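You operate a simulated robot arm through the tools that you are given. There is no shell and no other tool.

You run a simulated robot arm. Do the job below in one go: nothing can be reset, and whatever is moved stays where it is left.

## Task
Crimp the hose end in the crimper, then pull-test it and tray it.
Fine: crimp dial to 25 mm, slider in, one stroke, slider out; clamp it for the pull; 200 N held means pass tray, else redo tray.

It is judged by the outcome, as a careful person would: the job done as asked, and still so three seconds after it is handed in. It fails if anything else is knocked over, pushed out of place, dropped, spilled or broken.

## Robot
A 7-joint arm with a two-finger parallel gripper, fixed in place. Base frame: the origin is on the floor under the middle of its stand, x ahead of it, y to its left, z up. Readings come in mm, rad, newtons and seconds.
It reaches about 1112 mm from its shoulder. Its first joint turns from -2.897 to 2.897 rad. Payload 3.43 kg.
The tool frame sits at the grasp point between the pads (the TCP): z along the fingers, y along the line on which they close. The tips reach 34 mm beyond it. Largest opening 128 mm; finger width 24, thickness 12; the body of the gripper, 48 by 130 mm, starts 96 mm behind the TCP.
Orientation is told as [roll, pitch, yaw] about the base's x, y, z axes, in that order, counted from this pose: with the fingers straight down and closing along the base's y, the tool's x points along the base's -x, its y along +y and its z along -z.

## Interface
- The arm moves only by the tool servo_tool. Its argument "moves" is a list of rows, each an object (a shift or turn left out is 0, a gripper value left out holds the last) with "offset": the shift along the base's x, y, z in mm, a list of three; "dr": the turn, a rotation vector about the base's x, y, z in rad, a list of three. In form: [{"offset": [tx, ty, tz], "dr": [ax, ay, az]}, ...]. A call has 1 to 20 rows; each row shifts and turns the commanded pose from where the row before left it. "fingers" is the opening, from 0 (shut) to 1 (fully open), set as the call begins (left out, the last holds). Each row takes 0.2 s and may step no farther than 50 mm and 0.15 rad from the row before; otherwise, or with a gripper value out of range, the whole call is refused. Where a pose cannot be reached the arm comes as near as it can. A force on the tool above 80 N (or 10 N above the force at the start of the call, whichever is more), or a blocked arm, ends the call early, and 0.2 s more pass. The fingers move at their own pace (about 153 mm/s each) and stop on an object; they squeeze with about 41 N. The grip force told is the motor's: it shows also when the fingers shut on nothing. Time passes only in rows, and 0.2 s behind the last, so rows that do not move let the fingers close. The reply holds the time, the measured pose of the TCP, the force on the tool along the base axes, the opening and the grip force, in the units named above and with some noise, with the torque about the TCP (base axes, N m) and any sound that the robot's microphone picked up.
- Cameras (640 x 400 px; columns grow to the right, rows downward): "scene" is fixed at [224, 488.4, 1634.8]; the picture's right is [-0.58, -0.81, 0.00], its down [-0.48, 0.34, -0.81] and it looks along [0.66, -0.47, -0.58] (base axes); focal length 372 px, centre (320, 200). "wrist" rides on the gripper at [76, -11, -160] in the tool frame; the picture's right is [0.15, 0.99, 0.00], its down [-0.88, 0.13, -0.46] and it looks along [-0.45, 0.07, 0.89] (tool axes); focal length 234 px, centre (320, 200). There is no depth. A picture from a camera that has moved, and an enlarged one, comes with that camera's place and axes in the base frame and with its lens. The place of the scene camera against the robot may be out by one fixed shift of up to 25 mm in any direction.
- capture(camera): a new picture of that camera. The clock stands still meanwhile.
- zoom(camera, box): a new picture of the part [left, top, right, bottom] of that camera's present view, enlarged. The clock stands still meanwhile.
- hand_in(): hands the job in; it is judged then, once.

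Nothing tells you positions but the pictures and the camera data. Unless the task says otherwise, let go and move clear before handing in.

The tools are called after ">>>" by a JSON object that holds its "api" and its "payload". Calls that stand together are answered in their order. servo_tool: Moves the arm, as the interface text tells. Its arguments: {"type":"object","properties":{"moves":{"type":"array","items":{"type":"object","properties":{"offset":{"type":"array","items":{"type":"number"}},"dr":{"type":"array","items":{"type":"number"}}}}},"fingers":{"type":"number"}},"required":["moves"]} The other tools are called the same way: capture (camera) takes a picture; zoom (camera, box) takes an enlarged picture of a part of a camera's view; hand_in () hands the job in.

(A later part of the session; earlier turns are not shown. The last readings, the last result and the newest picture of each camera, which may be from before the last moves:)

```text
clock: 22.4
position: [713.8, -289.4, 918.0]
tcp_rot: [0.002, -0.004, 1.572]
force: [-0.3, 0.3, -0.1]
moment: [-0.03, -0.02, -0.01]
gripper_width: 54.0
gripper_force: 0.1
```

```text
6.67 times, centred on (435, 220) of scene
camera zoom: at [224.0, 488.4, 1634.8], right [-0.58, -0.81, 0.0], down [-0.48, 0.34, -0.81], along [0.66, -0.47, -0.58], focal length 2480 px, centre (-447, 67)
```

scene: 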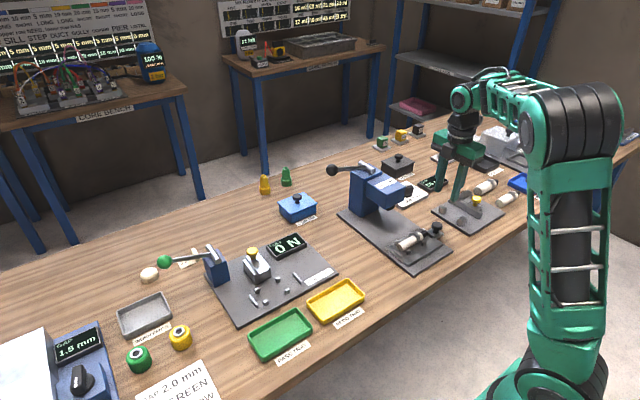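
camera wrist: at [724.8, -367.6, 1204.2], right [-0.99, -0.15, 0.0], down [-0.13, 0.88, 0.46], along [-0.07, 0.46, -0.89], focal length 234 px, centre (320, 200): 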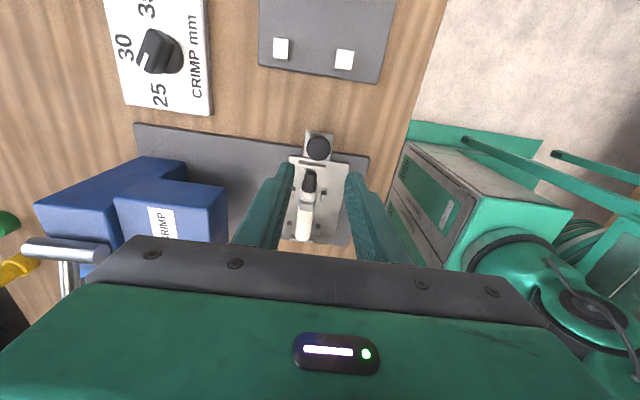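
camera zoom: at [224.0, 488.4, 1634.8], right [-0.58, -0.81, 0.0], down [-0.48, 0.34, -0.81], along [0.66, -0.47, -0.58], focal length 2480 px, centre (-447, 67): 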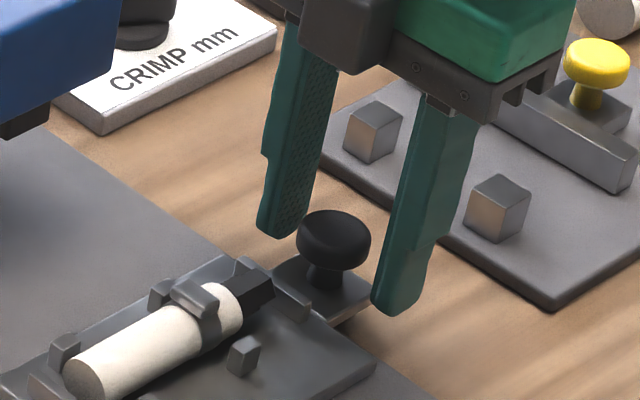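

>>> {"api": "servo_tool", "payload": {"moves": [{"offset": [0, 0, -3]}, {"offset": [0, 0, 0]}, {"offset": [0, 0, 0]}], "fingers": 0}}

>>> {"api": "zoom", "payload": {"camera": "scene", "box": [340, 140, 480, 260]}}

```text
clock: 23.2
position: [715.4, -290.7, 916.4]
tcp_rot: [-0.001, 0.0, 1.571]
force: [11.2, -0.3, 31.5]
moment: [0.13, -0.24, -0.03]
gripper_width: 31.5
gripper_force: 44.8
```

```text
3.33 times, centred on (410, 200) of scene
camera zoom: at [224.0, 488.4, 1634.8], right [-0.58, -0.81, 0.0], down [-0.48, 0.34, -0.81], along [0.66, -0.47, -0.58], focal length 1240 px, centre (20, 200)
```

zoom: 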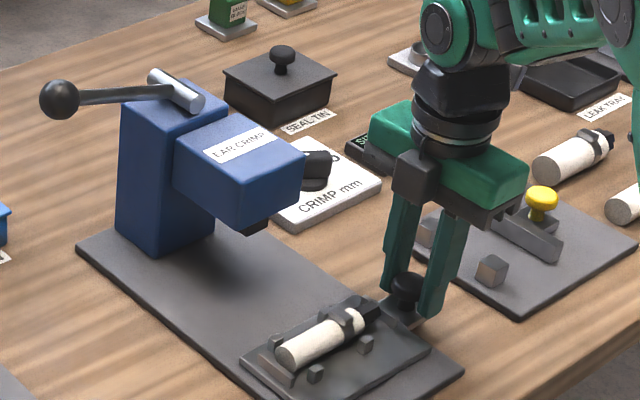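

Gripped the knob, with some vertical load. I'll ease up 2 mm, then start sliding it in (+x) in small steps while watching the force.

>>> {"api": "servo_tool", "payload": {"moves": [{"offset": [1, 0, 1.5]}, {"offset": [0, 0, 1]}]}}

```text
clock: 23.8
position: [715.1, -290.2, 915.7]
tcp_rot: [0.002, -0.004, 1.573]
force: [8.6, -6.1, -7.4]
moment: [-1.26, -0.25, -0.16]
gripper_width: 31.3
gripper_force: 45.4
```

>>> {"api": "servo_tool", "payload": {"moves": [{"offset": [8, 0, 0]}, {"offset": [10, 0, 0]}, {"offset": [12, 0, 0]}, {"offset": [0, 0, 0]}]}}

>>> {"api": "zoom", "payload": {"camera": "scene", "box": [340, 140, 480, 260]}}

```text
clock: 24.8
position: [745.5, -290.8, 916.4]
tcp_rot: [0.003, -0.004, 1.572]
force: [-2.7, -3.2, -17.5]
moment: [0.1, 0.08, 0.04]
gripper_width: 31.3
gripper_force: 45.1
```

```text
3.33 times, centred on (410, 200) of scene
camera zoom: at [224.0, 488.4, 1634.8], right [-0.58, -0.81, 0.0], down [-0.48, 0.34, -0.81], along [0.66, -0.47, -0.58], focal length 1240 px, centre (20, 200)
```

zoom: 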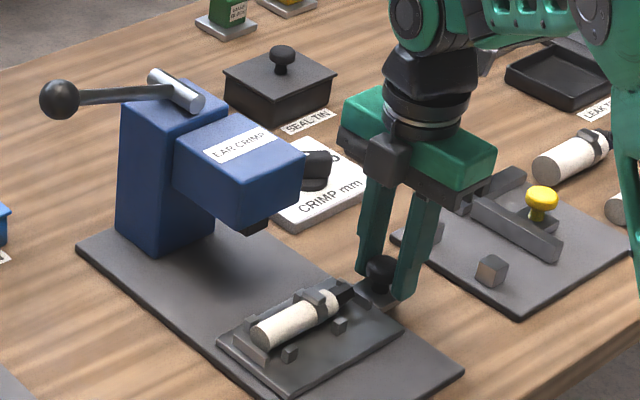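

The slider is moving freely, so I'll carry on inwards.

>>> {"api": "servo_tool", "payload": {"moves": [{"offset": [12, 0, -0.7]}, {"offset": [12, 0, 0]}, {"offset": [12, 0, 0]}, {"offset": [0, 0, 0]}]}}

>>> {"api": "zoom", "payload": {"camera": "scene", "box": [340, 140, 480, 260]}}

>>> {"api": "capture", "payload": {"camera": "wrist"}}

```text
clock: 25.8
position: [781.7, -290.7, 916.6]
tcp_rot: [0.0, -0.004, 1.573]
force: [0.5, 5.0, -17.6]
moment: [0.53, -0.03, 0.03]
gripper_width: 30.9
gripper_force: 44.9
```

```text
3.33 times, centred on (410, 200) of scene
camera zoom: at [224.0, 488.4, 1634.8], right [-0.58, -0.81, 0.0], down [-0.48, 0.34, -0.81], along [0.66, -0.47, -0.58], focal length 1240 px, centre (20, 200)
```

zoom: 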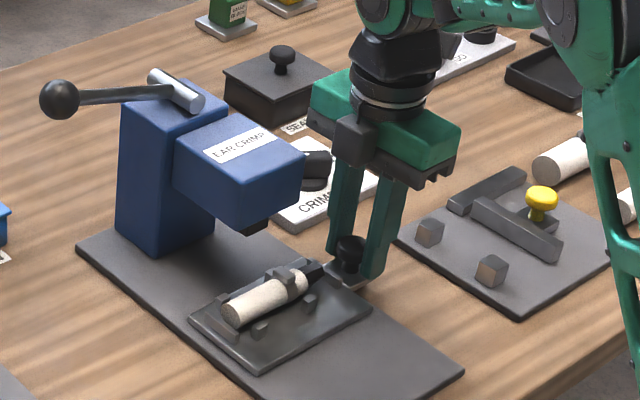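

```text
taken
camera wrist: at [793.0, -367.4, 1074.2], right [-0.99, -0.15, 0.0], down [-0.13, 0.88, 0.46], along [-0.07, 0.45, -0.89], focal length 234 px, centre (320, 200)
```

wrist: 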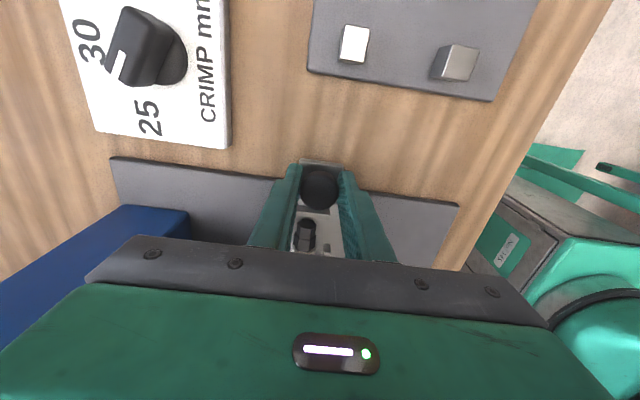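

>>> {"api": "servo_tool", "payload": {"moves": [{"offset": [10, 0, -0.7]}, {"offset": [10, 0, 0]}, {"offset": [10, 0, 0]}, {"offset": [0, 0, 0]}]}}

>>> {"api": "zoom", "payload": {"camera": "scene", "box": [340, 140, 480, 260]}}

>>> {"api": "capture", "payload": {"camera": "wrist"}}

```text
clock: 26.8
position: [812.4, -290.1, 916.6]
tcp_rot: [0.002, -0.005, 1.572]
force: [-0.2, 5.8, -10.5]
moment: [0.11, 0.01, 0.0]
gripper_width: 31.1
gripper_force: 45.0
```

```text
3.33 times, centred on (410, 200) of scene
camera zoom: at [224.0, 488.4, 1634.8], right [-0.58, -0.81, 0.0], down [-0.48, 0.34, -0.81], along [0.66, -0.47, -0.58], focal length 1240 px, centre (20, 200)
```

zoom: 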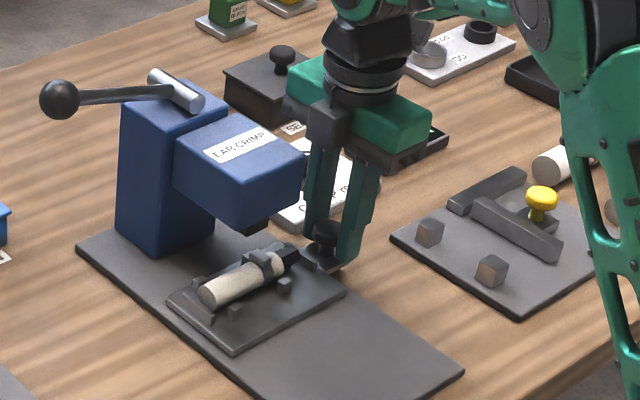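

```text
taken
camera wrist: at [823.4, -367.2, 1074.4], right [-0.99, -0.15, 0.0], down [-0.13, 0.88, 0.46], along [-0.07, 0.45, -0.89], focal length 234 px, centre (320, 200)
```

wrist: 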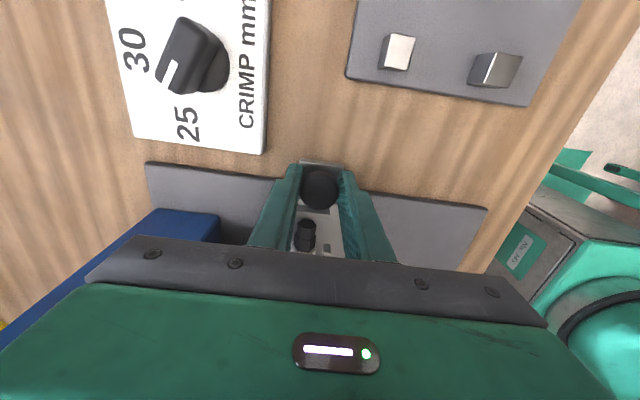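

>>> {"api": "servo_tool", "payload": {"moves": [{"offset": [8, 0, -0.4]}, {"offset": [8, 0, 0]}, {"offset": [8, 0, 0]}, {"offset": [0, 0, 0]}]}}

>>> {"api": "zoom", "payload": {"camera": "scene", "box": [340, 140, 480, 260]}}

```text
clock: 27.8
position: [835.4, -289.7, 916.3]
tcp_rot: [0.003, -0.004, 1.572]
force: [-10.4, 7.2, -1.9]
moment: [-0.14, 0.35, 0.04]
gripper_width: 30.8
gripper_force: 44.6
```

```text
3.33 times, centred on (410, 200) of scene
camera zoom: at [224.0, 488.4, 1634.8], right [-0.58, -0.81, 0.0], down [-0.48, 0.34, -0.81], along [0.66, -0.47, -0.58], focal length 1240 px, centre (20, 200)
```

zoom: 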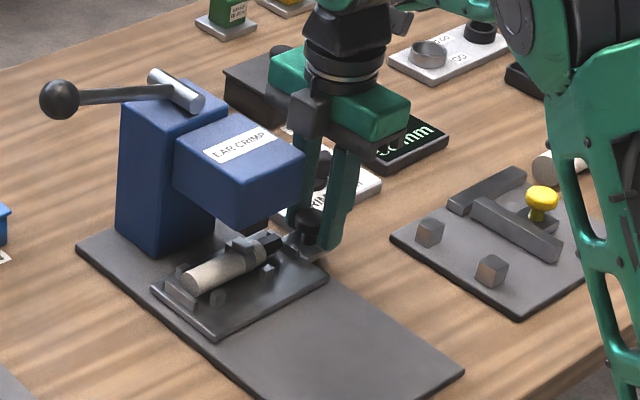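

>>> {"api": "servo_tool", "payload": {"moves": [{"offset": [4, 0, 0]}, {"offset": [4, 0, 0]}, {"offset": [0, 0, 0]}]}}

>>> {"api": "zoom", "payload": {"camera": "scene", "box": [350, 160, 450, 250]}}

```text
clock: 28.6
position: [836.6, -290.9, 918.2]
tcp_rot: [0.015, -0.008, 1.57]
force: [-73.9, 23.0, 13.5]
moment: [0.81, 1.43, 0.02]
gripper_width: 31.4
gripper_force: 45.2
```

```text
4.44 times, centred on (400, 205) of scene
camera zoom: at [224.0, 488.4, 1634.8], right [-0.58, -0.81, 0.0], down [-0.48, 0.34, -0.81], along [0.66, -0.47, -0.58], focal length 1653 px, centre (-36, 178)
```

zoom: 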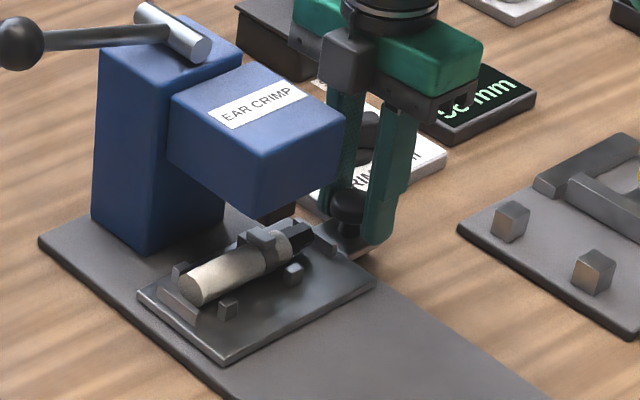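

The slider stopped firmly at x ≈ 836 after about 120 mm of travel, so it is fully in. I'll unload the push, let go and lift clear.

>>> {"api": "servo_tool", "payload": {"moves": [{"offset": [-3, 0, 0]}, {"offset": [-2.5, 0, 0]}, {"offset": [0, 0, 0]}]}}

>>> {"api": "servo_tool", "payload": {"moves": [{"offset": [0, 0, 0]}, {"offset": [0, 0, 0]}, {"offset": [0, 0, 15]}, {"offset": [0, 0, 30]}, {"offset": [0, 0, 40]}, {"offset": [0, 0, 45]}, {"offset": [0, 0, 45]}, {"offset": [0, 0, 45]}, {"offset": [0, 0, 0]}], "fingers": 0.42}}

>>> {"api": "capture", "payload": {"camera": "wrist"}}

>>> {"api": "zoom", "payload": {"camera": "scene", "box": [330, 150, 450, 260]}}

```text
clock: 29.4
position: [835.5, -290.2, 916.9]
tcp_rot: [0.005, -0.003, 1.57]
force: [-40.5, 8.4, 1.0]
moment: [-0.33, 0.83, 0.16]
gripper_width: 31.3
gripper_force: 45.3
```

```text
clock: 31.4
position: [838.1, -289.7, 1135.9]
tcp_rot: [0.002, -0.004, 1.573]
force: [-0.1, 0.4, -0.3]
moment: [0.0, 0.0, 0.01]
gripper_width: 53.6
gripper_force: 0.1
```

```text
taken
camera wrist: at [849.5, -366.6, 1294.6], right [-0.99, -0.15, 0.0], down [-0.13, 0.88, 0.46], along [-0.07, 0.45, -0.89], focal length 234 px, centre (320, 200)
```

wrist: 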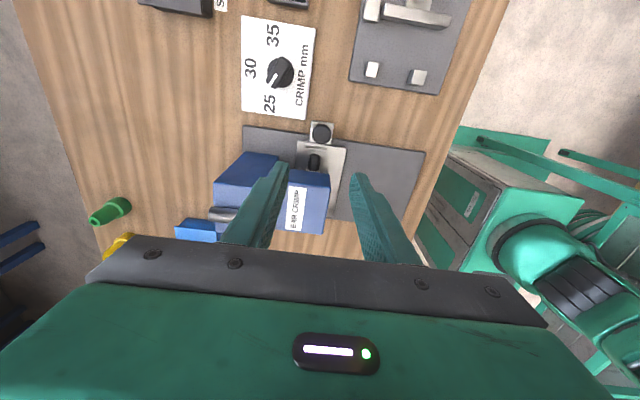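

```text
3.64 times, centred on (390, 205) of scene
camera zoom: at [224.0, 488.4, 1634.8], right [-0.58, -0.81, 0.0], down [-0.48, 0.34, -0.81], along [0.66, -0.47, -0.58], focal length 1352 px, centre (66, 182)
```

zoom: 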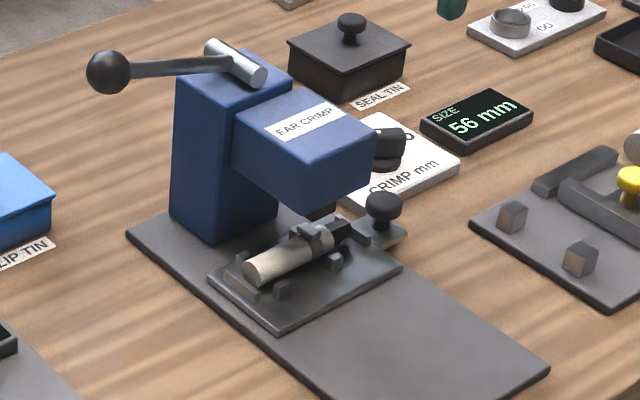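

The slider is in, with the hose clip under the head. Next is the lever: its black ball is at about (935, -55, 1066), pivoting around y ≈ -190. I'll rise over the head and move above the ball.

>>> {"api": "servo_tool", "payload": {"moves": [{"offset": [0, 0, 45]}, {"offset": [10, 30, 20]}, {"offset": [15, 40, 0]}, {"offset": [15, 40, 0]}, {"offset": [15, 40, 0]}, {"offset": [15, 40, 0]}, {"offset": [15, 40, 0]}, {"offset": [10, 5, 0]}, {"offset": [0, 0, 0]}], "fingers": 0.55}}

>>> {"api": "capture", "payload": {"camera": "wrist"}}

>>> {"api": "capture", "payload": {"camera": "scene"}}

```text
clock: 33.4
position: [934.2, -54.7, 1199.1]
tcp_rot: [0.003, -0.003, 1.573]
force: [-0.8, 0.0, 0.2]
moment: [0.0, -0.04, -0.02]
gripper_width: 70.6
gripper_force: 0.0
```

```text
taken
camera wrist: at [945.2, -131.5, 1358.5], right [-0.99, -0.15, 0.0], down [-0.13, 0.88, 0.46], along [-0.07, 0.45, -0.89], focal length 234 px, centre (320, 200)
```

wrist: 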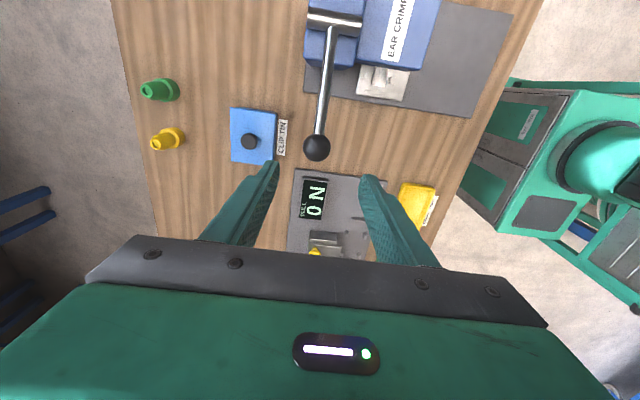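

```text
taken
```

scene: 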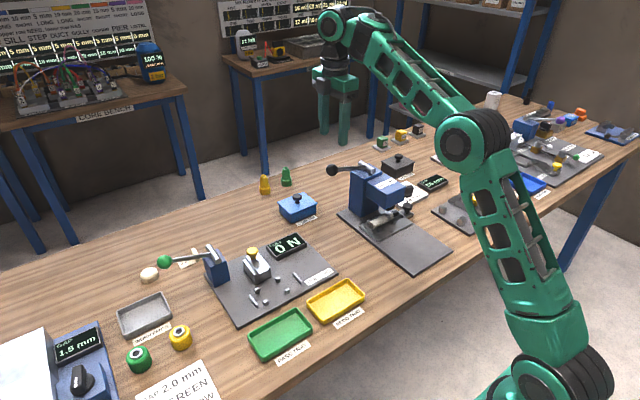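

>>> {"api": "zoom", "payload": {"camera": "wrist", "box": [240, 0, 400, 180]}}

>>> {"api": "zoom", "payload": {"camera": "scene", "box": [310, 150, 430, 240]}}

```text
2.22 times, centred on (320, 90) of wrist
camera zoom: at [945.2, -131.5, 1358.5], right [-0.99, -0.15, 0.0], down [-0.13, 0.88, 0.46], along [-0.07, 0.45, -0.89], focal length 520 px, centre (320, 444)
```

zoom: 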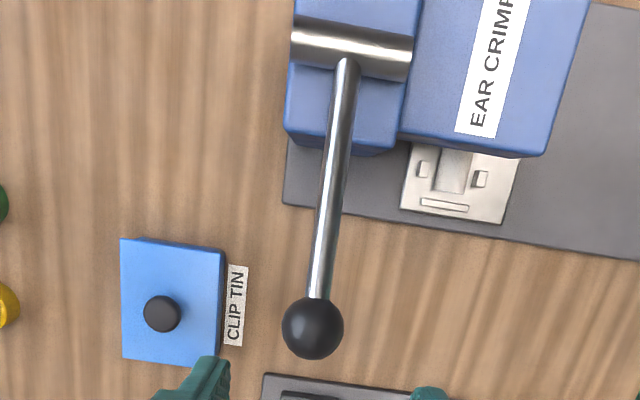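

```text
4.44 times, centred on (370, 195) of scene
camera zoom: at [224.0, 488.4, 1634.8], right [-0.58, -0.81, 0.0], down [-0.48, 0.34, -0.81], along [0.66, -0.47, -0.58], focal length 1653 px, centre (98, 222)
```

zoom: 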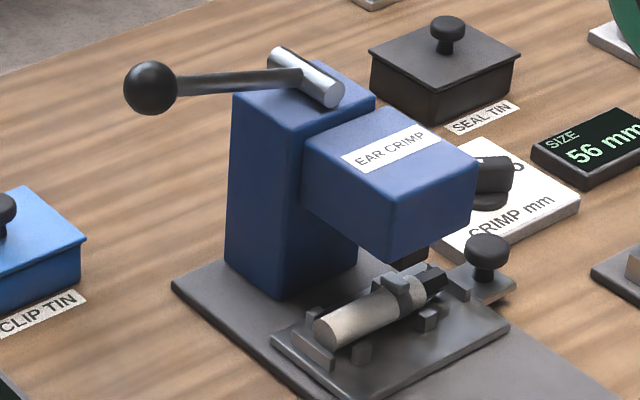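

>>> {"api": "servo_tool", "payload": {"moves": [{"offset": [4, -2.5, -35]}, {"offset": [0, 0, -35]}, {"offset": [0, 0, 0]}]}}

>>> {"api": "zoom", "payload": {"camera": "wrist", "box": [220, 60, 420, 240]}}

>>> {"api": "zoom", "payload": {"camera": "scene", "box": [300, 110, 420, 210]}}

```text
clock: 34.2
position: [935.8, -55.8, 1130.8]
tcp_rot: [0.001, -0.003, 1.572]
force: [0.6, 0.1, -1.2]
moment: [0.0, 0.02, 0.01]
gripper_width: 70.4
gripper_force: 0.1
```

```text
2.22 times, centred on (320, 150) of wrist
camera zoom: at [946.9, -133.3, 1288.1], right [-0.99, -0.15, 0.0], down [-0.13, 0.88, 0.46], along [-0.07, 0.45, -0.89], focal length 520 px, centre (320, 311)
```

zoom: 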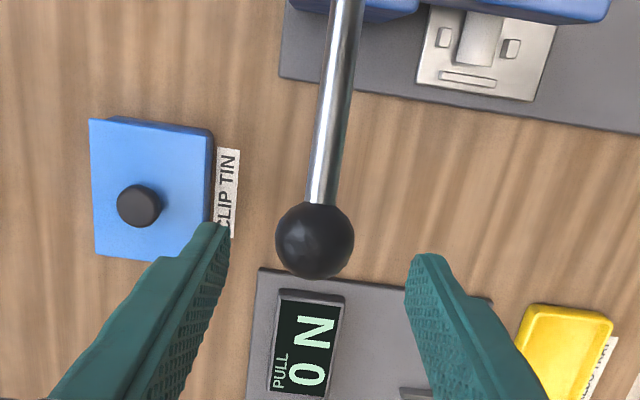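

```text
4.00 times, centred on (360, 160) of scene
camera zoom: at [224.0, 488.4, 1634.8], right [-0.58, -0.81, 0.0], down [-0.48, 0.34, -0.81], along [0.66, -0.47, -0.58], focal length 1488 px, centre (160, 360)
```

zoom: 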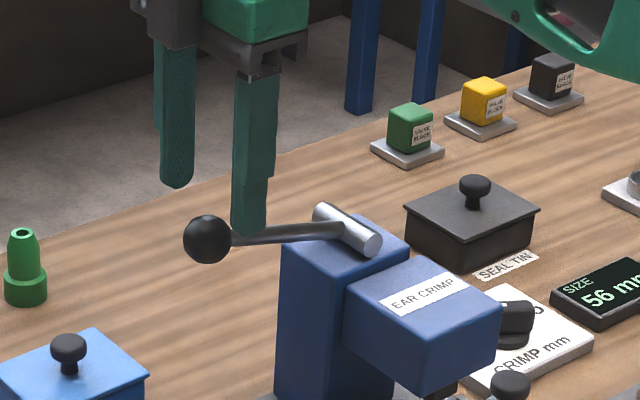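

>>> {"api": "servo_tool", "payload": {"moves": [{"offset": [1.5, -1, -25]}, {"offset": [0, 0, -25]}, {"offset": [0, 0, -12]}, {"offset": [0, 0, 0]}]}}

>>> {"api": "zoom", "payload": {"camera": "wrist", "box": [220, 100, 420, 280]}}

>>> {"api": "zoom", "payload": {"camera": "scene", "box": [300, 110, 420, 210]}}

```text
clock: 35.2
position: [939.8, -58.5, 1067.3]
tcp_rot: [0.0, -0.002, 1.573]
force: [-0.5, 0.3, 0.5]
moment: [0.01, 0.03, -0.03]
gripper_width: 70.4
gripper_force: 0.0
```

```text
2.22 times, centred on (320, 190) of wrist
camera zoom: at [950.2, -135.8, 1226.0], right [-0.99, -0.15, 0.0], down [-0.13, 0.88, 0.46], along [-0.07, 0.45, -0.89], focal length 520 px, centre (320, 222)
```

zoom: 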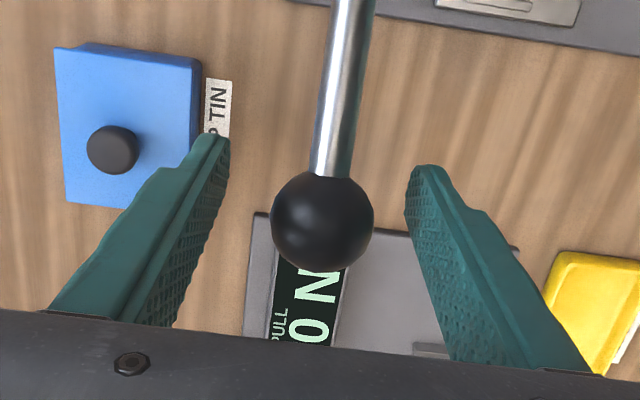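

```text
4.00 times, centred on (360, 160) of scene
camera zoom: at [224.0, 488.4, 1634.8], right [-0.58, -0.81, 0.0], down [-0.48, 0.34, -0.81], along [0.66, -0.47, -0.58], focal length 1488 px, centre (160, 360)
```

zoom: 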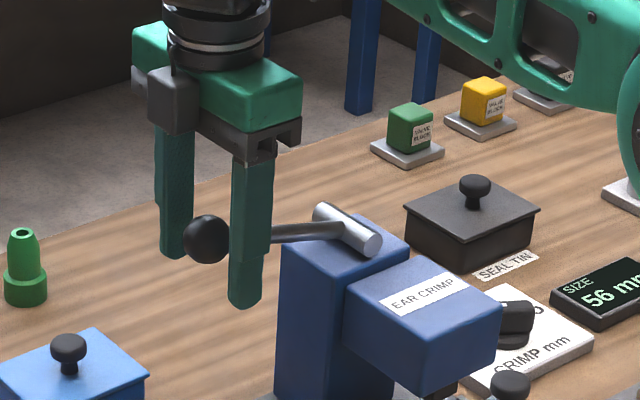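

The ball is centred between the fingers. I'll close on it.

>>> {"api": "servo_tool", "payload": {"moves": [{"offset": [0, 2, 1]}, {"offset": [0, 0, 0]}, {"offset": [0, 0, 0]}], "fingers": 0}}

```text
clock: 36.0
position: [939.6, -59.0, 1068.8]
tcp_rot: [0.006, -0.004, 1.57]
force: [-22.6, -7.2, -11.6]
moment: [0.37, 0.06, 0.11]
gripper_width: 34.9
gripper_force: 44.9
```

Holding the ball, about 35 mm across. Now I'll swing the lever down along its arc, starting with a few small steps while watching the force.

>>> {"api": "servo_tool", "payload": {"moves": [{"offset": [-1.5, 2.4, -9.5]}, {"offset": [0, 1.7, -9.5]}, {"offset": [0, 1.1, -9.6]}]}}

```text
clock: 36.8
position: [938.2, -51.7, 1042.1]
tcp_rot: [-0.003, -0.003, 1.574]
force: [-3.9, -4.6, 13.2]
moment: [-1.15, -0.01, 0.0]
gripper_width: 35.7
gripper_force: 45.1
```

>>> {"api": "servo_tool", "payload": {"moves": [{"offset": [0, 0.4, -9.7]}, {"offset": [0, -0.3, -9.6]}, {"offset": [0, -0.9, -9.7]}, {"offset": [0, 0, 0]}]}}

>>> {"api": "zoom", "payload": {"camera": "scene", "box": [310, 140, 440, 250]}}

```text
clock: 37.8
position: [937.9, -50.9, 1013.4]
tcp_rot: [0.0, -0.004, 1.572]
force: [4.5, 6.9, 14.2]
moment: [-0.96, -0.18, -0.06]
gripper_width: 35.3
gripper_force: 45.3
```

```text
3.64 times, centred on (375, 195) of scene
camera zoom: at [224.0, 488.4, 1634.8], right [-0.58, -0.81, 0.0], down [-0.48, 0.34, -0.81], along [0.66, -0.47, -0.58], focal length 1352 px, centre (120, 218)
```

zoom: 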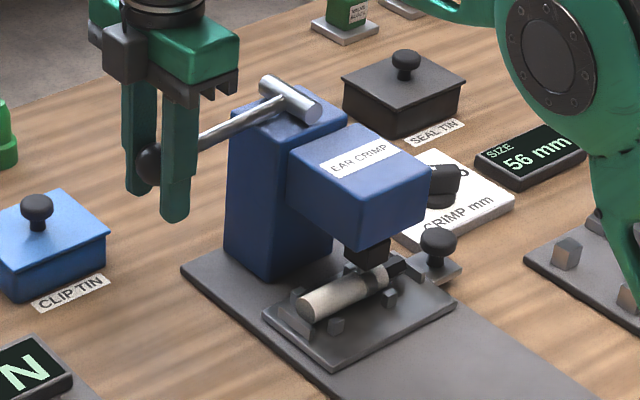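

The die is coming down right onto the clip. I'll continue the stroke.

>>> {"api": "servo_tool", "payload": {"moves": [{"offset": [0, -1.7, -9.5]}, {"offset": [0, -2.3, -9.4]}, {"offset": [0, -2.9, -9.2]}, {"offset": [0, 0, 0]}]}}

>>> {"api": "zoom", "payload": {"camera": "scene", "box": [310, 140, 440, 250]}}

```text
clock: 38.8
position: [937.7, -59.6, 984.6]
tcp_rot: [-0.002, -0.004, 1.573]
force: [9.0, 8.9, 33.6]
moment: [-0.02, 0.19, 0.0]
gripper_width: 35.0
gripper_force: 44.7
```

```text
3.64 times, centred on (375, 195) of scene
camera zoom: at [224.0, 488.4, 1634.8], right [-0.58, -0.81, 0.0], down [-0.48, 0.34, -0.81], along [0.66, -0.47, -0.58], focal length 1352 px, centre (120, 218)
```

zoom: 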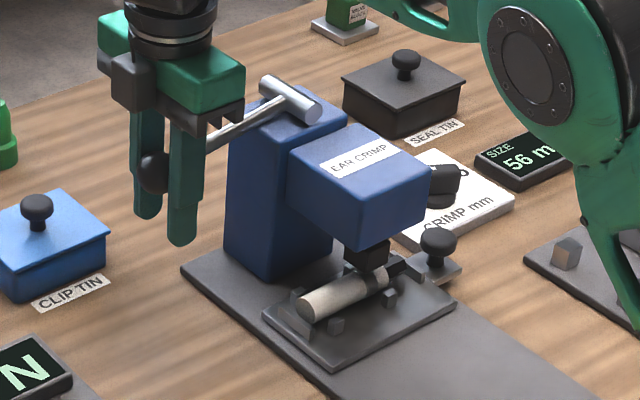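

>>> {"api": "servo_tool", "payload": {"moves": [{"offset": [0, -2, -5]}, {"offset": [0, -2, -5]}, {"offset": [0, 0, 0]}]}}

>>> {"api": "zoom", "payload": {"camera": "scene", "box": [310, 140, 440, 250]}}

```text
clock: 39.6
position: [937.8, -63.6, 974.9]
tcp_rot: [-0.003, -0.003, 1.573]
force: [23.5, 10.7, 32.2]
moment: [0.29, 0.65, -0.32]
gripper_width: 35.1
gripper_force: 45.0
```

```text
3.64 times, centred on (375, 195) of scene
camera zoom: at [224.0, 488.4, 1634.8], right [-0.58, -0.81, 0.0], down [-0.48, 0.34, -0.81], along [0.66, -0.47, -0.58], focal length 1352 px, centre (120, 218)
```

zoom: 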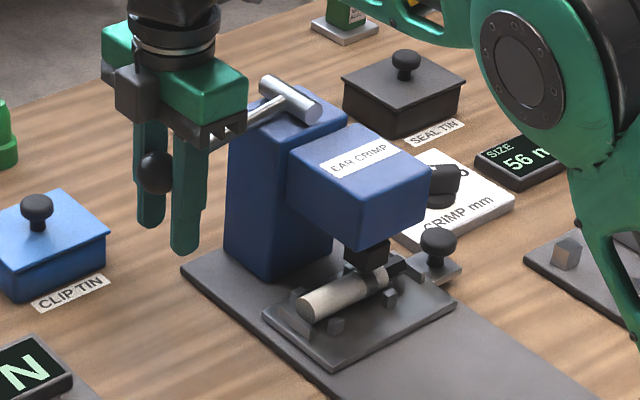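

The die is down on the clip, but the ball has started to slip up in my grip. I'll look closely to see whether the stroke has bottomed out before doing anything else.

>>> {"api": "zoom", "payload": {"camera": "scene", "box": [365, 195, 425, 245]}}

>>> {"api": "zoom", "payload": {"camera": "scene", "box": [325, 150, 385, 210]}}

>>> {"api": "capture", "payload": {"camera": "wrist"}}

```text
8.00 times, centred on (395, 220) of scene
camera zoom: at [224.0, 488.4, 1634.8], right [-0.58, -0.81, 0.0], down [-0.48, 0.34, -0.81], along [0.66, -0.47, -0.58], focal length 2976 px, centre (-280, 40)
```

zoom: 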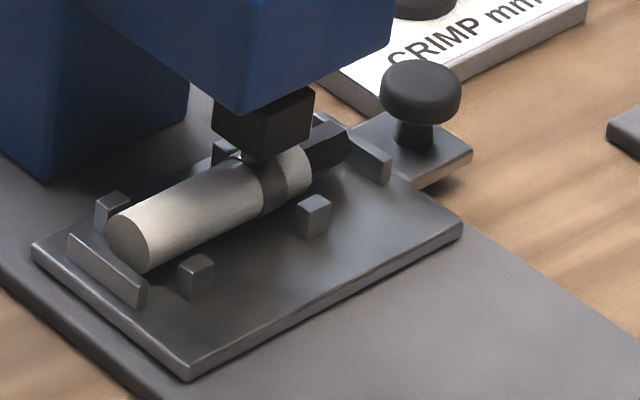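

```text
6.67 times, centred on (355, 180) of scene
camera zoom: at [224.0, 488.4, 1634.8], right [-0.58, -0.81, 0.0], down [-0.48, 0.34, -0.81], along [0.66, -0.47, -0.58], focal length 2480 px, centre (87, 333)
```

zoom: 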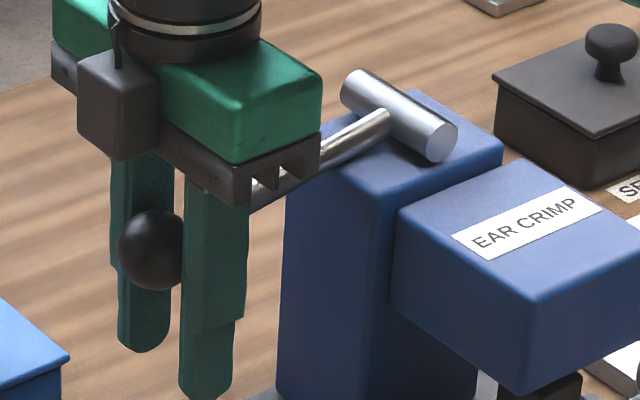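

```text
taken
camera wrist: at [948.5, -139.9, 1132.5], right [-0.99, -0.15, 0.0], down [-0.13, 0.88, 0.46], along [-0.07, 0.45, -0.89], focal length 234 px, centre (320, 200)
```

wrist: 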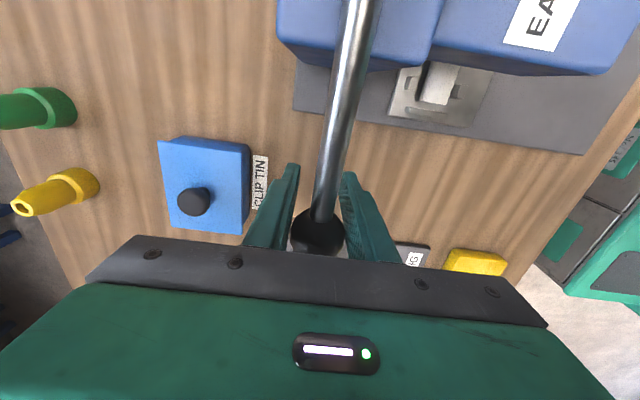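

The die sits on the clip and the lever stopped about 27° down, where my grip began slipping at about 33 N. To be sure the stroke is complete I'll keep hold and go on down until the palm rests on the ball, then press a little harder without letting the lever rise.

>>> {"api": "servo_tool", "payload": {"moves": [{"offset": [-0.5, 3, -8]}, {"offset": [0, 3, -8]}, {"offset": [0, 2, -8]}, {"offset": [0, 0, 0]}]}}

>>> {"api": "zoom", "payload": {"camera": "scene", "box": [310, 140, 440, 250]}}

```text
clock: 40.6
position: [938.2, -57.0, 950.3]
tcp_rot: [-0.002, -0.004, 1.569]
force: [42.4, -19.1, 29.3]
moment: [1.37, 2.24, -0.39]
gripper_width: 35.1
gripper_force: 45.2
```

```text
3.64 times, centred on (375, 195) of scene
camera zoom: at [224.0, 488.4, 1634.8], right [-0.58, -0.81, 0.0], down [-0.48, 0.34, -0.81], along [0.66, -0.47, -0.58], focal length 1352 px, centre (120, 218)
```

zoom: 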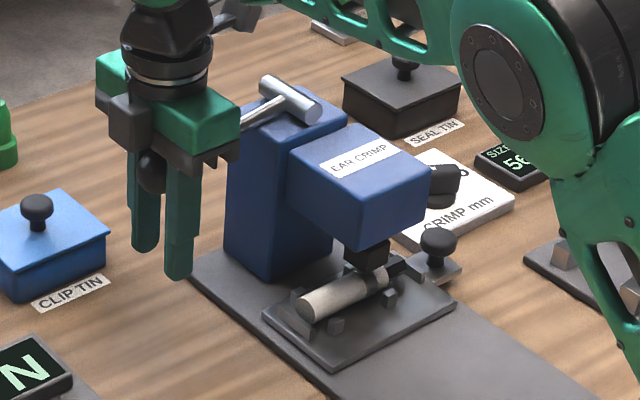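

A side load has built up in x, so I'll relieve it and continue down to contact.

>>> {"api": "servo_tool", "payload": {"moves": [{"offset": [2, -1.5, -3]}, {"offset": [1, -1, -5]}, {"offset": [0, 0, 0]}]}}

```text
clock: 41.4
position: [937.7, -54.5, 943.5]
tcp_rot: [0.002, -0.006, 1.576]
force: [1.2, 8.4, 33.6]
moment: [-0.36, 0.01, 0.03]
gripper_width: 35.2
gripper_force: 44.9
```

>>> {"api": "servo_tool", "payload": {"moves": [{"offset": [0, 0, -4]}, {"offset": [0, 0, -4]}, {"offset": [0, 0, -4]}, {"offset": [0, 0, 0]}]}}

>>> {"api": "zoom", "payload": {"camera": "scene", "box": [310, 140, 440, 250]}}

```text
clock: 42.4
position: [938.0, -56.6, 932.8]
tcp_rot: [-0.002, -0.003, 1.572]
force: [-15.1, 6.1, 45.5]
moment: [-0.64, -1.07, 0.21]
gripper_width: 35.1
gripper_force: 45.1
```

```text
3.64 times, centred on (375, 195) of scene
camera zoom: at [224.0, 488.4, 1634.8], right [-0.58, -0.81, 0.0], down [-0.48, 0.34, -0.81], along [0.66, -0.47, -0.58], focal length 1352 px, centre (120, 218)
```

zoom: 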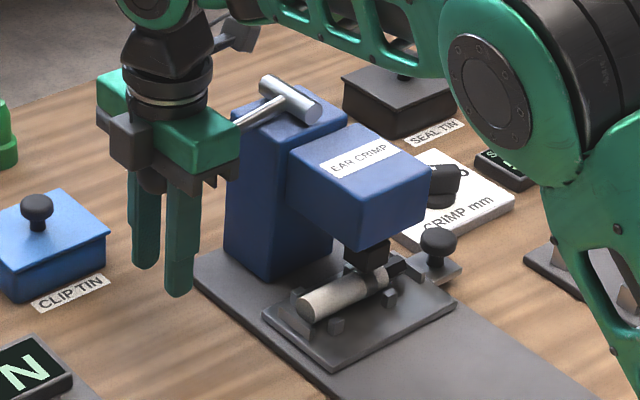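

>>> {"api": "servo_tool", "payload": {"moves": [{"offset": [-1, 0, -2]}, {"offset": [0, 0, -2]}, {"offset": [0, 0, -2]}, {"offset": [0, 0, 0]}]}}

>>> {"api": "zoom", "payload": {"camera": "scene", "box": [310, 140, 440, 250]}}

>>> {"api": "zoom", "payload": {"camera": "scene", "box": [365, 195, 425, 245]}}

```text
clock: 43.4
position: [939.0, -57.8, 932.4]
tcp_rot: [-0.011, -0.003, 1.573]
force: [-4.6, 0.4, 72.8]
moment: [-0.26, -0.26, -0.03]
gripper_width: 35.2
gripper_force: 45.0
```

```text
3.64 times, centred on (375, 195) of scene
camera zoom: at [224.0, 488.4, 1634.8], right [-0.58, -0.81, 0.0], down [-0.48, 0.34, -0.81], along [0.66, -0.47, -0.58], focal length 1352 px, centre (120, 218)
```

zoom: 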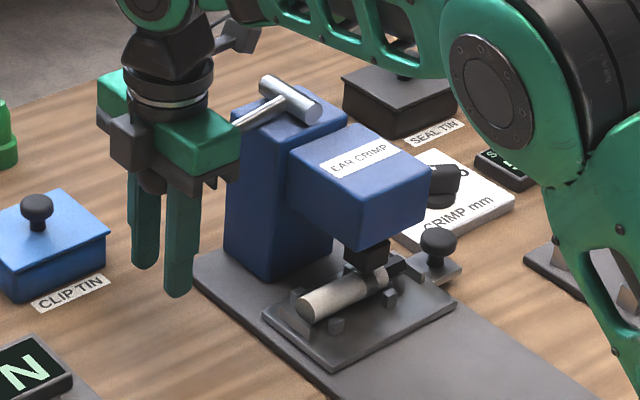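

```text
8.00 times, centred on (395, 220) of scene
camera zoom: at [224.0, 488.4, 1634.8], right [-0.58, -0.81, 0.0], down [-0.48, 0.34, -0.81], along [0.66, -0.47, -0.58], focal length 2976 px, centre (-280, 40)
```

zoom: 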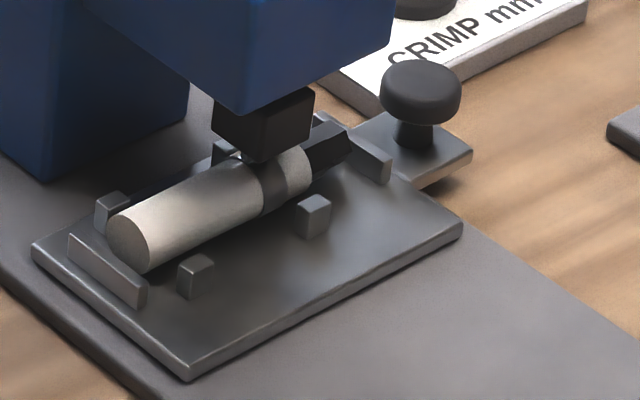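

Pressing at 73 N moved neither lever nor die, so the stroke is at its end stop: one full stroke done. Next I'll bring the lever back up under control and let go.

>>> {"api": "servo_tool", "payload": {"moves": [{"offset": [0, 0, 8]}, {"offset": [0, 0, 8]}, {"offset": [0, 0, 8]}, {"offset": [0, 0, 8]}, {"offset": [0, 0, 8]}, {"offset": [0, 0, 0]}]}}

>>> {"api": "zoom", "payload": {"camera": "scene", "box": [310, 130, 440, 250]}}

```text
clock: 44.8
position: [938.7, -57.2, 964.3]
tcp_rot: [0.003, -0.003, 1.574]
force: [-34.4, 4.2, -3.6]
moment: [1.03, -2.58, 0.28]
gripper_width: 34.8
gripper_force: 45.2
```

```text
3.33 times, centred on (375, 190) of scene
camera zoom: at [224.0, 488.4, 1634.8], right [-0.58, -0.81, 0.0], down [-0.48, 0.34, -0.81], along [0.66, -0.47, -0.58], focal length 1240 px, centre (137, 233)
```

zoom: 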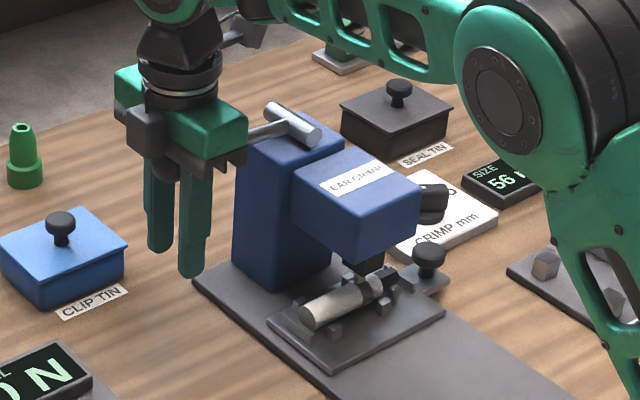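

>>> {"api": "servo_tool", "payload": {"moves": [{"offset": [-2, 0, 6]}, {"offset": [0, 0, 6]}, {"offset": [0, -1, 6]}, {"offset": [0, -1, 6]}, {"offset": [0, 0, 0]}]}}

>>> {"api": "zoom", "payload": {"camera": "scene", "box": [310, 130, 440, 250]}}

```text
clock: 46.0
position: [938.3, -59.6, 986.9]
tcp_rot: [0.0, -0.003, 1.57]
force: [2.4, -5.0, -5.4]
moment: [1.45, 0.2, -0.04]
gripper_width: 35.2
gripper_force: 45.3
```

```text
3.33 times, centred on (375, 190) of scene
camera zoom: at [224.0, 488.4, 1634.8], right [-0.58, -0.81, 0.0], down [-0.48, 0.34, -0.81], along [0.66, -0.47, -0.58], focal length 1240 px, centre (137, 233)
```

zoom: 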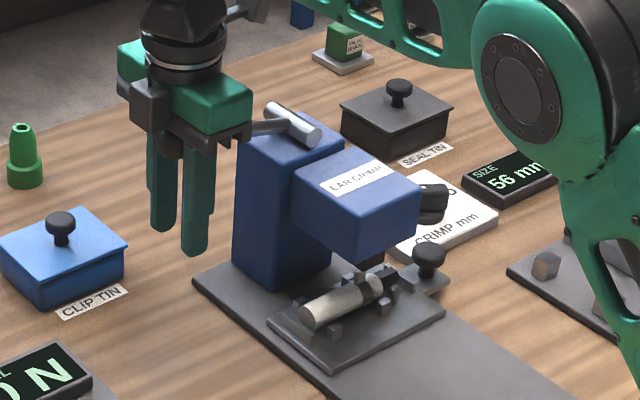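

The lever is back up, so I'll open the fingers and rise clear of the ball.

>>> {"api": "servo_tool", "payload": {"moves": [{"offset": [0, 0, 0]}, {"offset": [0, 0, 0]}, {"offset": [0, 0, 15]}, {"offset": [0, 0, 30]}, {"offset": [0, 0, 45]}, {"offset": [0, 0, 45]}, {"offset": [0, 0, 45]}, {"offset": [0, 0, 35]}, {"offset": [0, 0, 0]}], "fingers": 0.55}}

>>> {"api": "capture", "payload": {"camera": "wrist"}}

>>> {"api": "zoom", "payload": {"camera": "scene", "box": [310, 150, 440, 250]}}

>>> {"api": "zoom", "payload": {"camera": "scene", "box": [365, 195, 425, 245]}}

```text
clock: 48.0
position: [937.6, -60.3, 1202.9]
tcp_rot: [0.002, -0.004, 1.572]
force: [-0.3, 0.4, -0.3]
moment: [-0.05, -0.01, 0.02]
gripper_width: 70.5
gripper_force: 0.0
```

```text
taken
camera wrist: at [949.3, -137.7, 1360.9], right [-0.99, -0.15, 0.0], down [-0.13, 0.88, 0.46], along [-0.07, 0.45, -0.89], focal length 234 px, centre (320, 200)
```

wrist: 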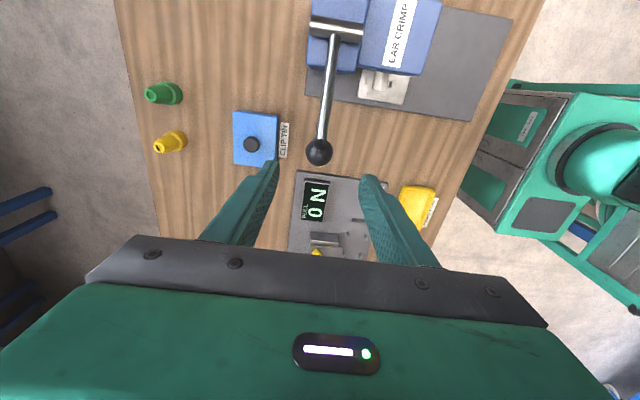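

```text
4.00 times, centred on (375, 200) of scene
camera zoom: at [224.0, 488.4, 1634.8], right [-0.58, -0.81, 0.0], down [-0.48, 0.34, -0.81], along [0.66, -0.47, -0.58], focal length 1488 px, centre (100, 200)
```

zoom: 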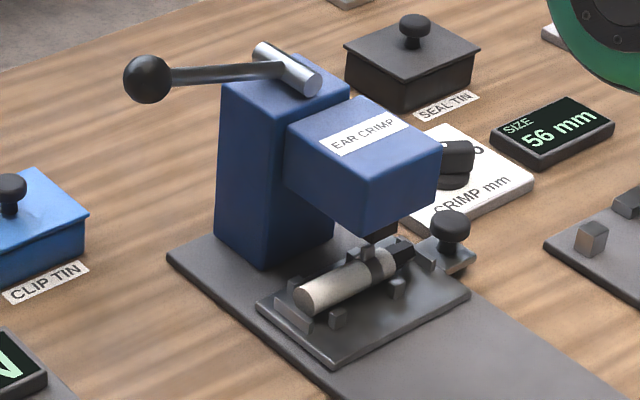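

```text
8.00 times, centred on (395, 220) of scene
camera zoom: at [224.0, 488.4, 1634.8], right [-0.58, -0.81, 0.0], down [-0.48, 0.34, -0.81], along [0.66, -0.47, -0.58], focal length 2976 px, centre (-280, 40)
```

zoom: 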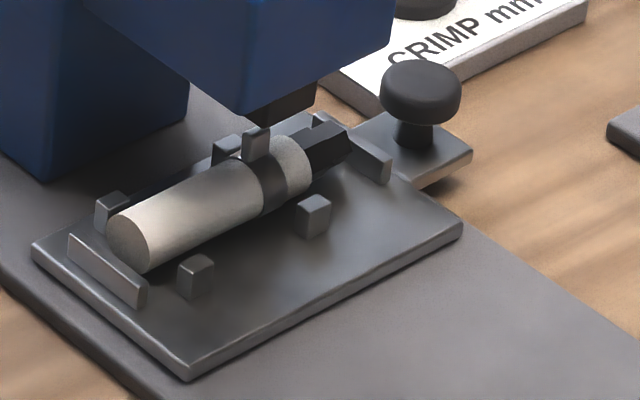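

The clip's ear is now pinched tall and narrow, so the crimp took. The lever is up again, and next I'll go back to the slider knob at about (836, -290) to pull the slider out.

>>> {"api": "servo_tool", "payload": {"moves": [{"offset": [-15, -40, 0]}, {"offset": [-15, -40, 0]}, {"offset": [-15, -40, 0]}, {"offset": [-15, -40, 0]}, {"offset": [-15, -40, 0]}, {"offset": [-15, -29, 0]}, {"offset": [-12, 0, -40]}, {"offset": [0, 0, -45]}, {"offset": [0, 0, 0]}], "fingers": 0.42}}

>>> {"api": "zoom", "payload": {"camera": "wrist", "box": [220, 60, 420, 210]}}

```text
clock: 50.0
position: [834.7, -289.7, 1118.4]
tcp_rot: [0.0, -0.004, 1.573]
force: [-0.6, 0.6, 0.5]
moment: [0.02, 0.01, -0.01]
gripper_width: 53.8
gripper_force: 0.0
```

```text
2.67 times, centred on (320, 135) of wrist
camera zoom: at [845.1, -366.9, 1275.0], right [-0.99, -0.15, 0.0], down [-0.13, 0.88, 0.46], along [-0.07, 0.45, -0.89], focal length 624 px, centre (320, 373)
```

zoom: 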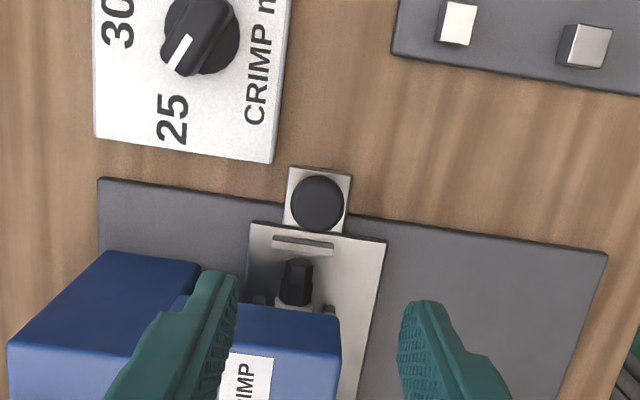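

>>> {"api": "servo_tool", "payload": {"moves": [{"offset": [0, 0.5, -40]}, {"offset": [0, 0.5, -40]}, {"offset": [0, 0, -40]}, {"offset": [0, 0, -35]}, {"offset": [0, 0, -25]}, {"offset": [0, 0, -12]}, {"offset": [0, 0, -8]}, {"offset": [0, 0, 0]}]}}

>>> {"api": "zoom", "payload": {"camera": "wrist", "box": [220, 90, 420, 240]}}

```text
clock: 51.8
position: [832.9, -288.7, 916.5]
tcp_rot: [0.002, -0.003, 1.572]
force: [-0.3, -0.6, -0.6]
moment: [0.01, 0.0, 0.0]
gripper_width: 53.8
gripper_force: 0.1
```

```text
2.67 times, centred on (320, 165) of wrist
camera zoom: at [844.4, -365.0, 1075.5], right [-0.99, -0.15, 0.0], down [-0.13, 0.88, 0.46], along [-0.07, 0.45, -0.89], focal length 624 px, centre (320, 293)
```

zoom: 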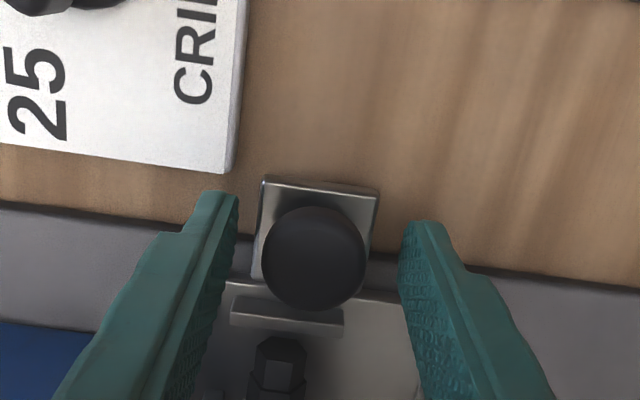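

>>> {"api": "servo_tool", "payload": {"moves": [{"offset": [1, 0, 0]}, {"offset": [0, 0, 0]}, {"offset": [0, 0, 0]}], "fingers": 0}}

>>> {"api": "servo_tool", "payload": {"moves": [{"offset": [-8, 0, 0]}, {"offset": [-12, 0, 0]}, {"offset": [-12, 0, 0]}, {"offset": [-12, 0, 0]}, {"offset": [-12, 0, 0]}, {"offset": [0, 0, 0]}]}}

>>> {"api": "zoom", "payload": {"camera": "scene", "box": [340, 140, 480, 260]}}

```text
clock: 52.6
position: [834.3, -287.3, 917.2]
tcp_rot: [-0.001, -0.003, 1.574]
force: [-0.6, 2.8, -0.2]
moment: [0.24, 0.03, 0.01]
gripper_width: 31.4
gripper_force: 45.3
```

```text
clock: 54.0
position: [781.0, -287.5, 917.0]
tcp_rot: [0.004, -0.005, 1.571]
force: [-1.0, 2.1, -22.8]
moment: [-0.12, 0.08, 0.0]
gripper_width: 31.1
gripper_force: 44.9
```

```text
3.33 times, centred on (410, 200) of scene
camera zoom: at [224.0, 488.4, 1634.8], right [-0.58, -0.81, 0.0], down [-0.48, 0.34, -0.81], along [0.66, -0.47, -0.58], focal length 1240 px, centre (20, 200)
```

zoom: 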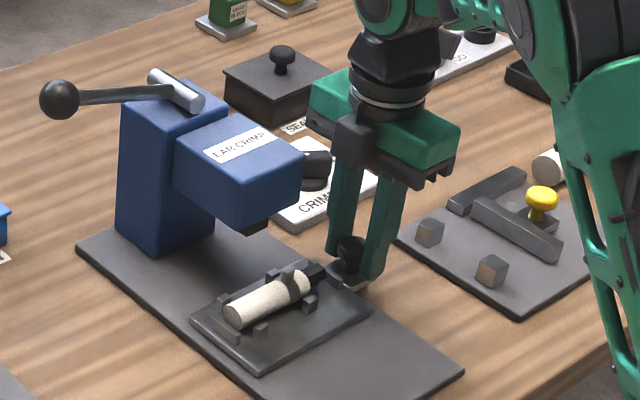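

The slider is coming out cleanly, so I'll continue to the outer stop.

>>> {"api": "servo_tool", "payload": {"moves": [{"offset": [-12, 0, -1]}, {"offset": [-12, 0, -0.5]}, {"offset": [-12, 0, 0]}, {"offset": [-12, 0, 0]}, {"offset": [-10, 0, 0]}, {"offset": [-4, 0, 0]}, {"offset": [0, 0, 0]}]}}

>>> {"api": "zoom", "payload": {"camera": "scene", "box": [340, 140, 480, 260]}}

```text
clock: 55.6
position: [716.7, -287.0, 915.3]
tcp_rot: [-0.001, -0.002, 1.573]
force: [1.5, 12.1, 30.0]
moment: [0.25, -0.03, 0.02]
gripper_width: 31.4
gripper_force: 45.4
```

```text
3.33 times, centred on (410, 200) of scene
camera zoom: at [224.0, 488.4, 1634.8], right [-0.58, -0.81, 0.0], down [-0.48, 0.34, -0.81], along [0.66, -0.47, -0.58], focal length 1240 px, centre (20, 200)
```

zoom: 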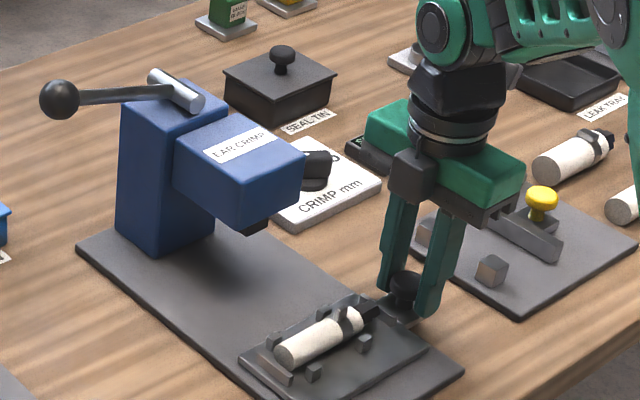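

>>> {"api": "servo_tool", "payload": {"moves": [{"offset": [-3, 0, 1]}, {"offset": [-2, 0, 0]}, {"offset": [0, 0, 0]}]}}

```text
clock: 56.4
position: [714.1, -287.6, 916.9]
tcp_rot: [-0.002, -0.002, 1.575]
force: [27.7, -0.5, 0.2]
moment: [-0.97, -0.64, 0.03]
gripper_width: 31.1
gripper_force: 45.4
```

The slider is against its outer stop. I'll relieve the pull, release and lift to look at the hose.

>>> {"api": "servo_tool", "payload": {"moves": [{"offset": [2, 0, 0]}, {"offset": [0, 0, 0]}]}}

>>> {"api": "servo_tool", "payload": {"moves": [{"offset": [0, 0, 0]}, {"offset": [0, 0, 0]}, {"offset": [0, 0, 15]}, {"offset": [0, 0, 30]}, {"offset": [0, 0, 45]}, {"offset": [0, 0, 45]}, {"offset": [0, 0, 0]}], "fingers": 0.42}}

>>> {"api": "zoom", "payload": {"camera": "wrist", "box": [240, 100, 400, 260]}}

>>> {"api": "zoom", "payload": {"camera": "scene", "box": [375, 205, 455, 265]}}

```text
clock: 57.0
position: [715.1, -289.3, 915.7]
tcp_rot: [0.001, -0.003, 1.574]
force: [19.7, -2.0, 2.1]
moment: [-0.11, -0.39, -0.04]
gripper_width: 31.2
gripper_force: 45.1
```

```text
clock: 58.6
position: [715.2, -288.9, 1054.3]
tcp_rot: [0.003, -0.004, 1.572]
force: [0.2, -0.5, -0.1]
moment: [-0.03, 0.03, 0.01]
gripper_width: 53.8
gripper_force: 0.0
```

```text
2.50 times, centred on (320, 180) of wrist
camera zoom: at [725.8, -367.3, 1211.3], right [-0.99, -0.15, 0.0], down [-0.13, 0.88, 0.46], along [-0.07, 0.45, -0.89], focal length 585 px, centre (320, 250)
```

zoom: 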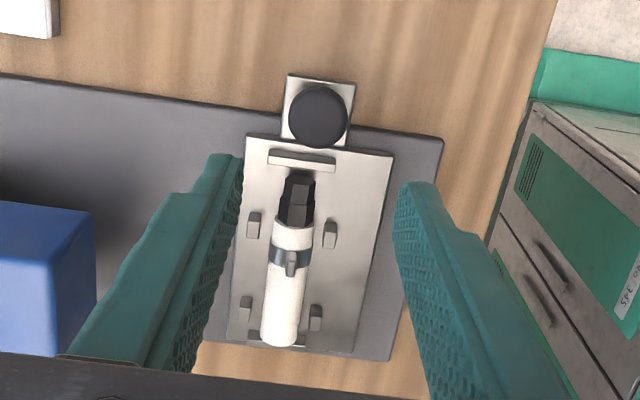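

```text
6.67 times, centred on (415, 235) of scene
camera zoom: at [224.0, 488.4, 1634.8], right [-0.58, -0.81, 0.0], down [-0.48, 0.34, -0.81], along [0.66, -0.47, -0.58], focal length 2480 px, centre (-313, -33)
```

zoom: 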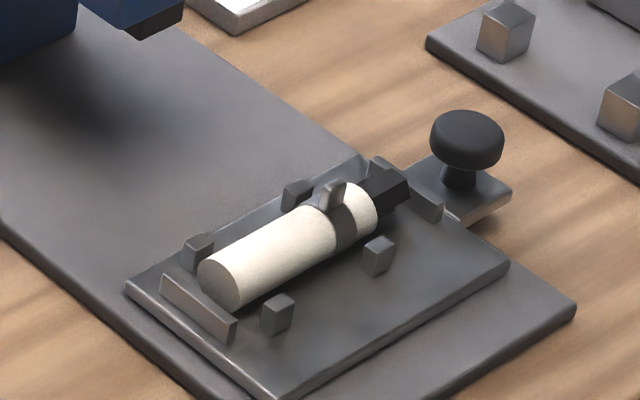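

The slider is out with the crimped hose resting in its nest: axis along y, black fitting at -y. Before picking it up I'll inspect the pull jig, whose nest is near (800, 236).

>>> {"api": "servo_tool", "payload": {"moves": [{"offset": [0, 0, 45]}, {"offset": [0, 10, 45]}, {"offset": [8, 47, 0]}, {"offset": [8, 47, 0]}, {"offset": [8, 47, 0]}, {"offset": [8, 47, 0]}, {"offset": [8, 47, 0]}, {"offset": [8, 47, 0]}, {"offset": [8, 47, 0]}, {"offset": [8, 47, 0]}, {"offset": [8, 47, 0]}, {"offset": [8, 47, 0]}, {"offset": [0, 0, 0]}]}}

>>> {"api": "capture", "payload": {"camera": "wrist"}}

```text
clock: 61.4
position: [794.3, 194.1, 1144.7]
tcp_rot: [0.004, -0.004, 1.572]
force: [0.3, 0.6, -0.1]
moment: [0.03, 0.0, 0.01]
gripper_width: 53.9
gripper_force: 0.1
```

```text
taken
camera wrist: at [805.4, 116.5, 1302.4], right [-0.99, -0.15, 0.0], down [-0.13, 0.88, 0.46], along [-0.07, 0.45, -0.89], focal length 234 px, centre (320, 200)
```

wrist: 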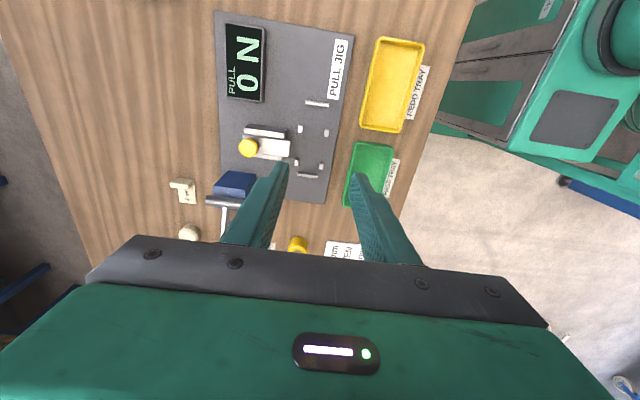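

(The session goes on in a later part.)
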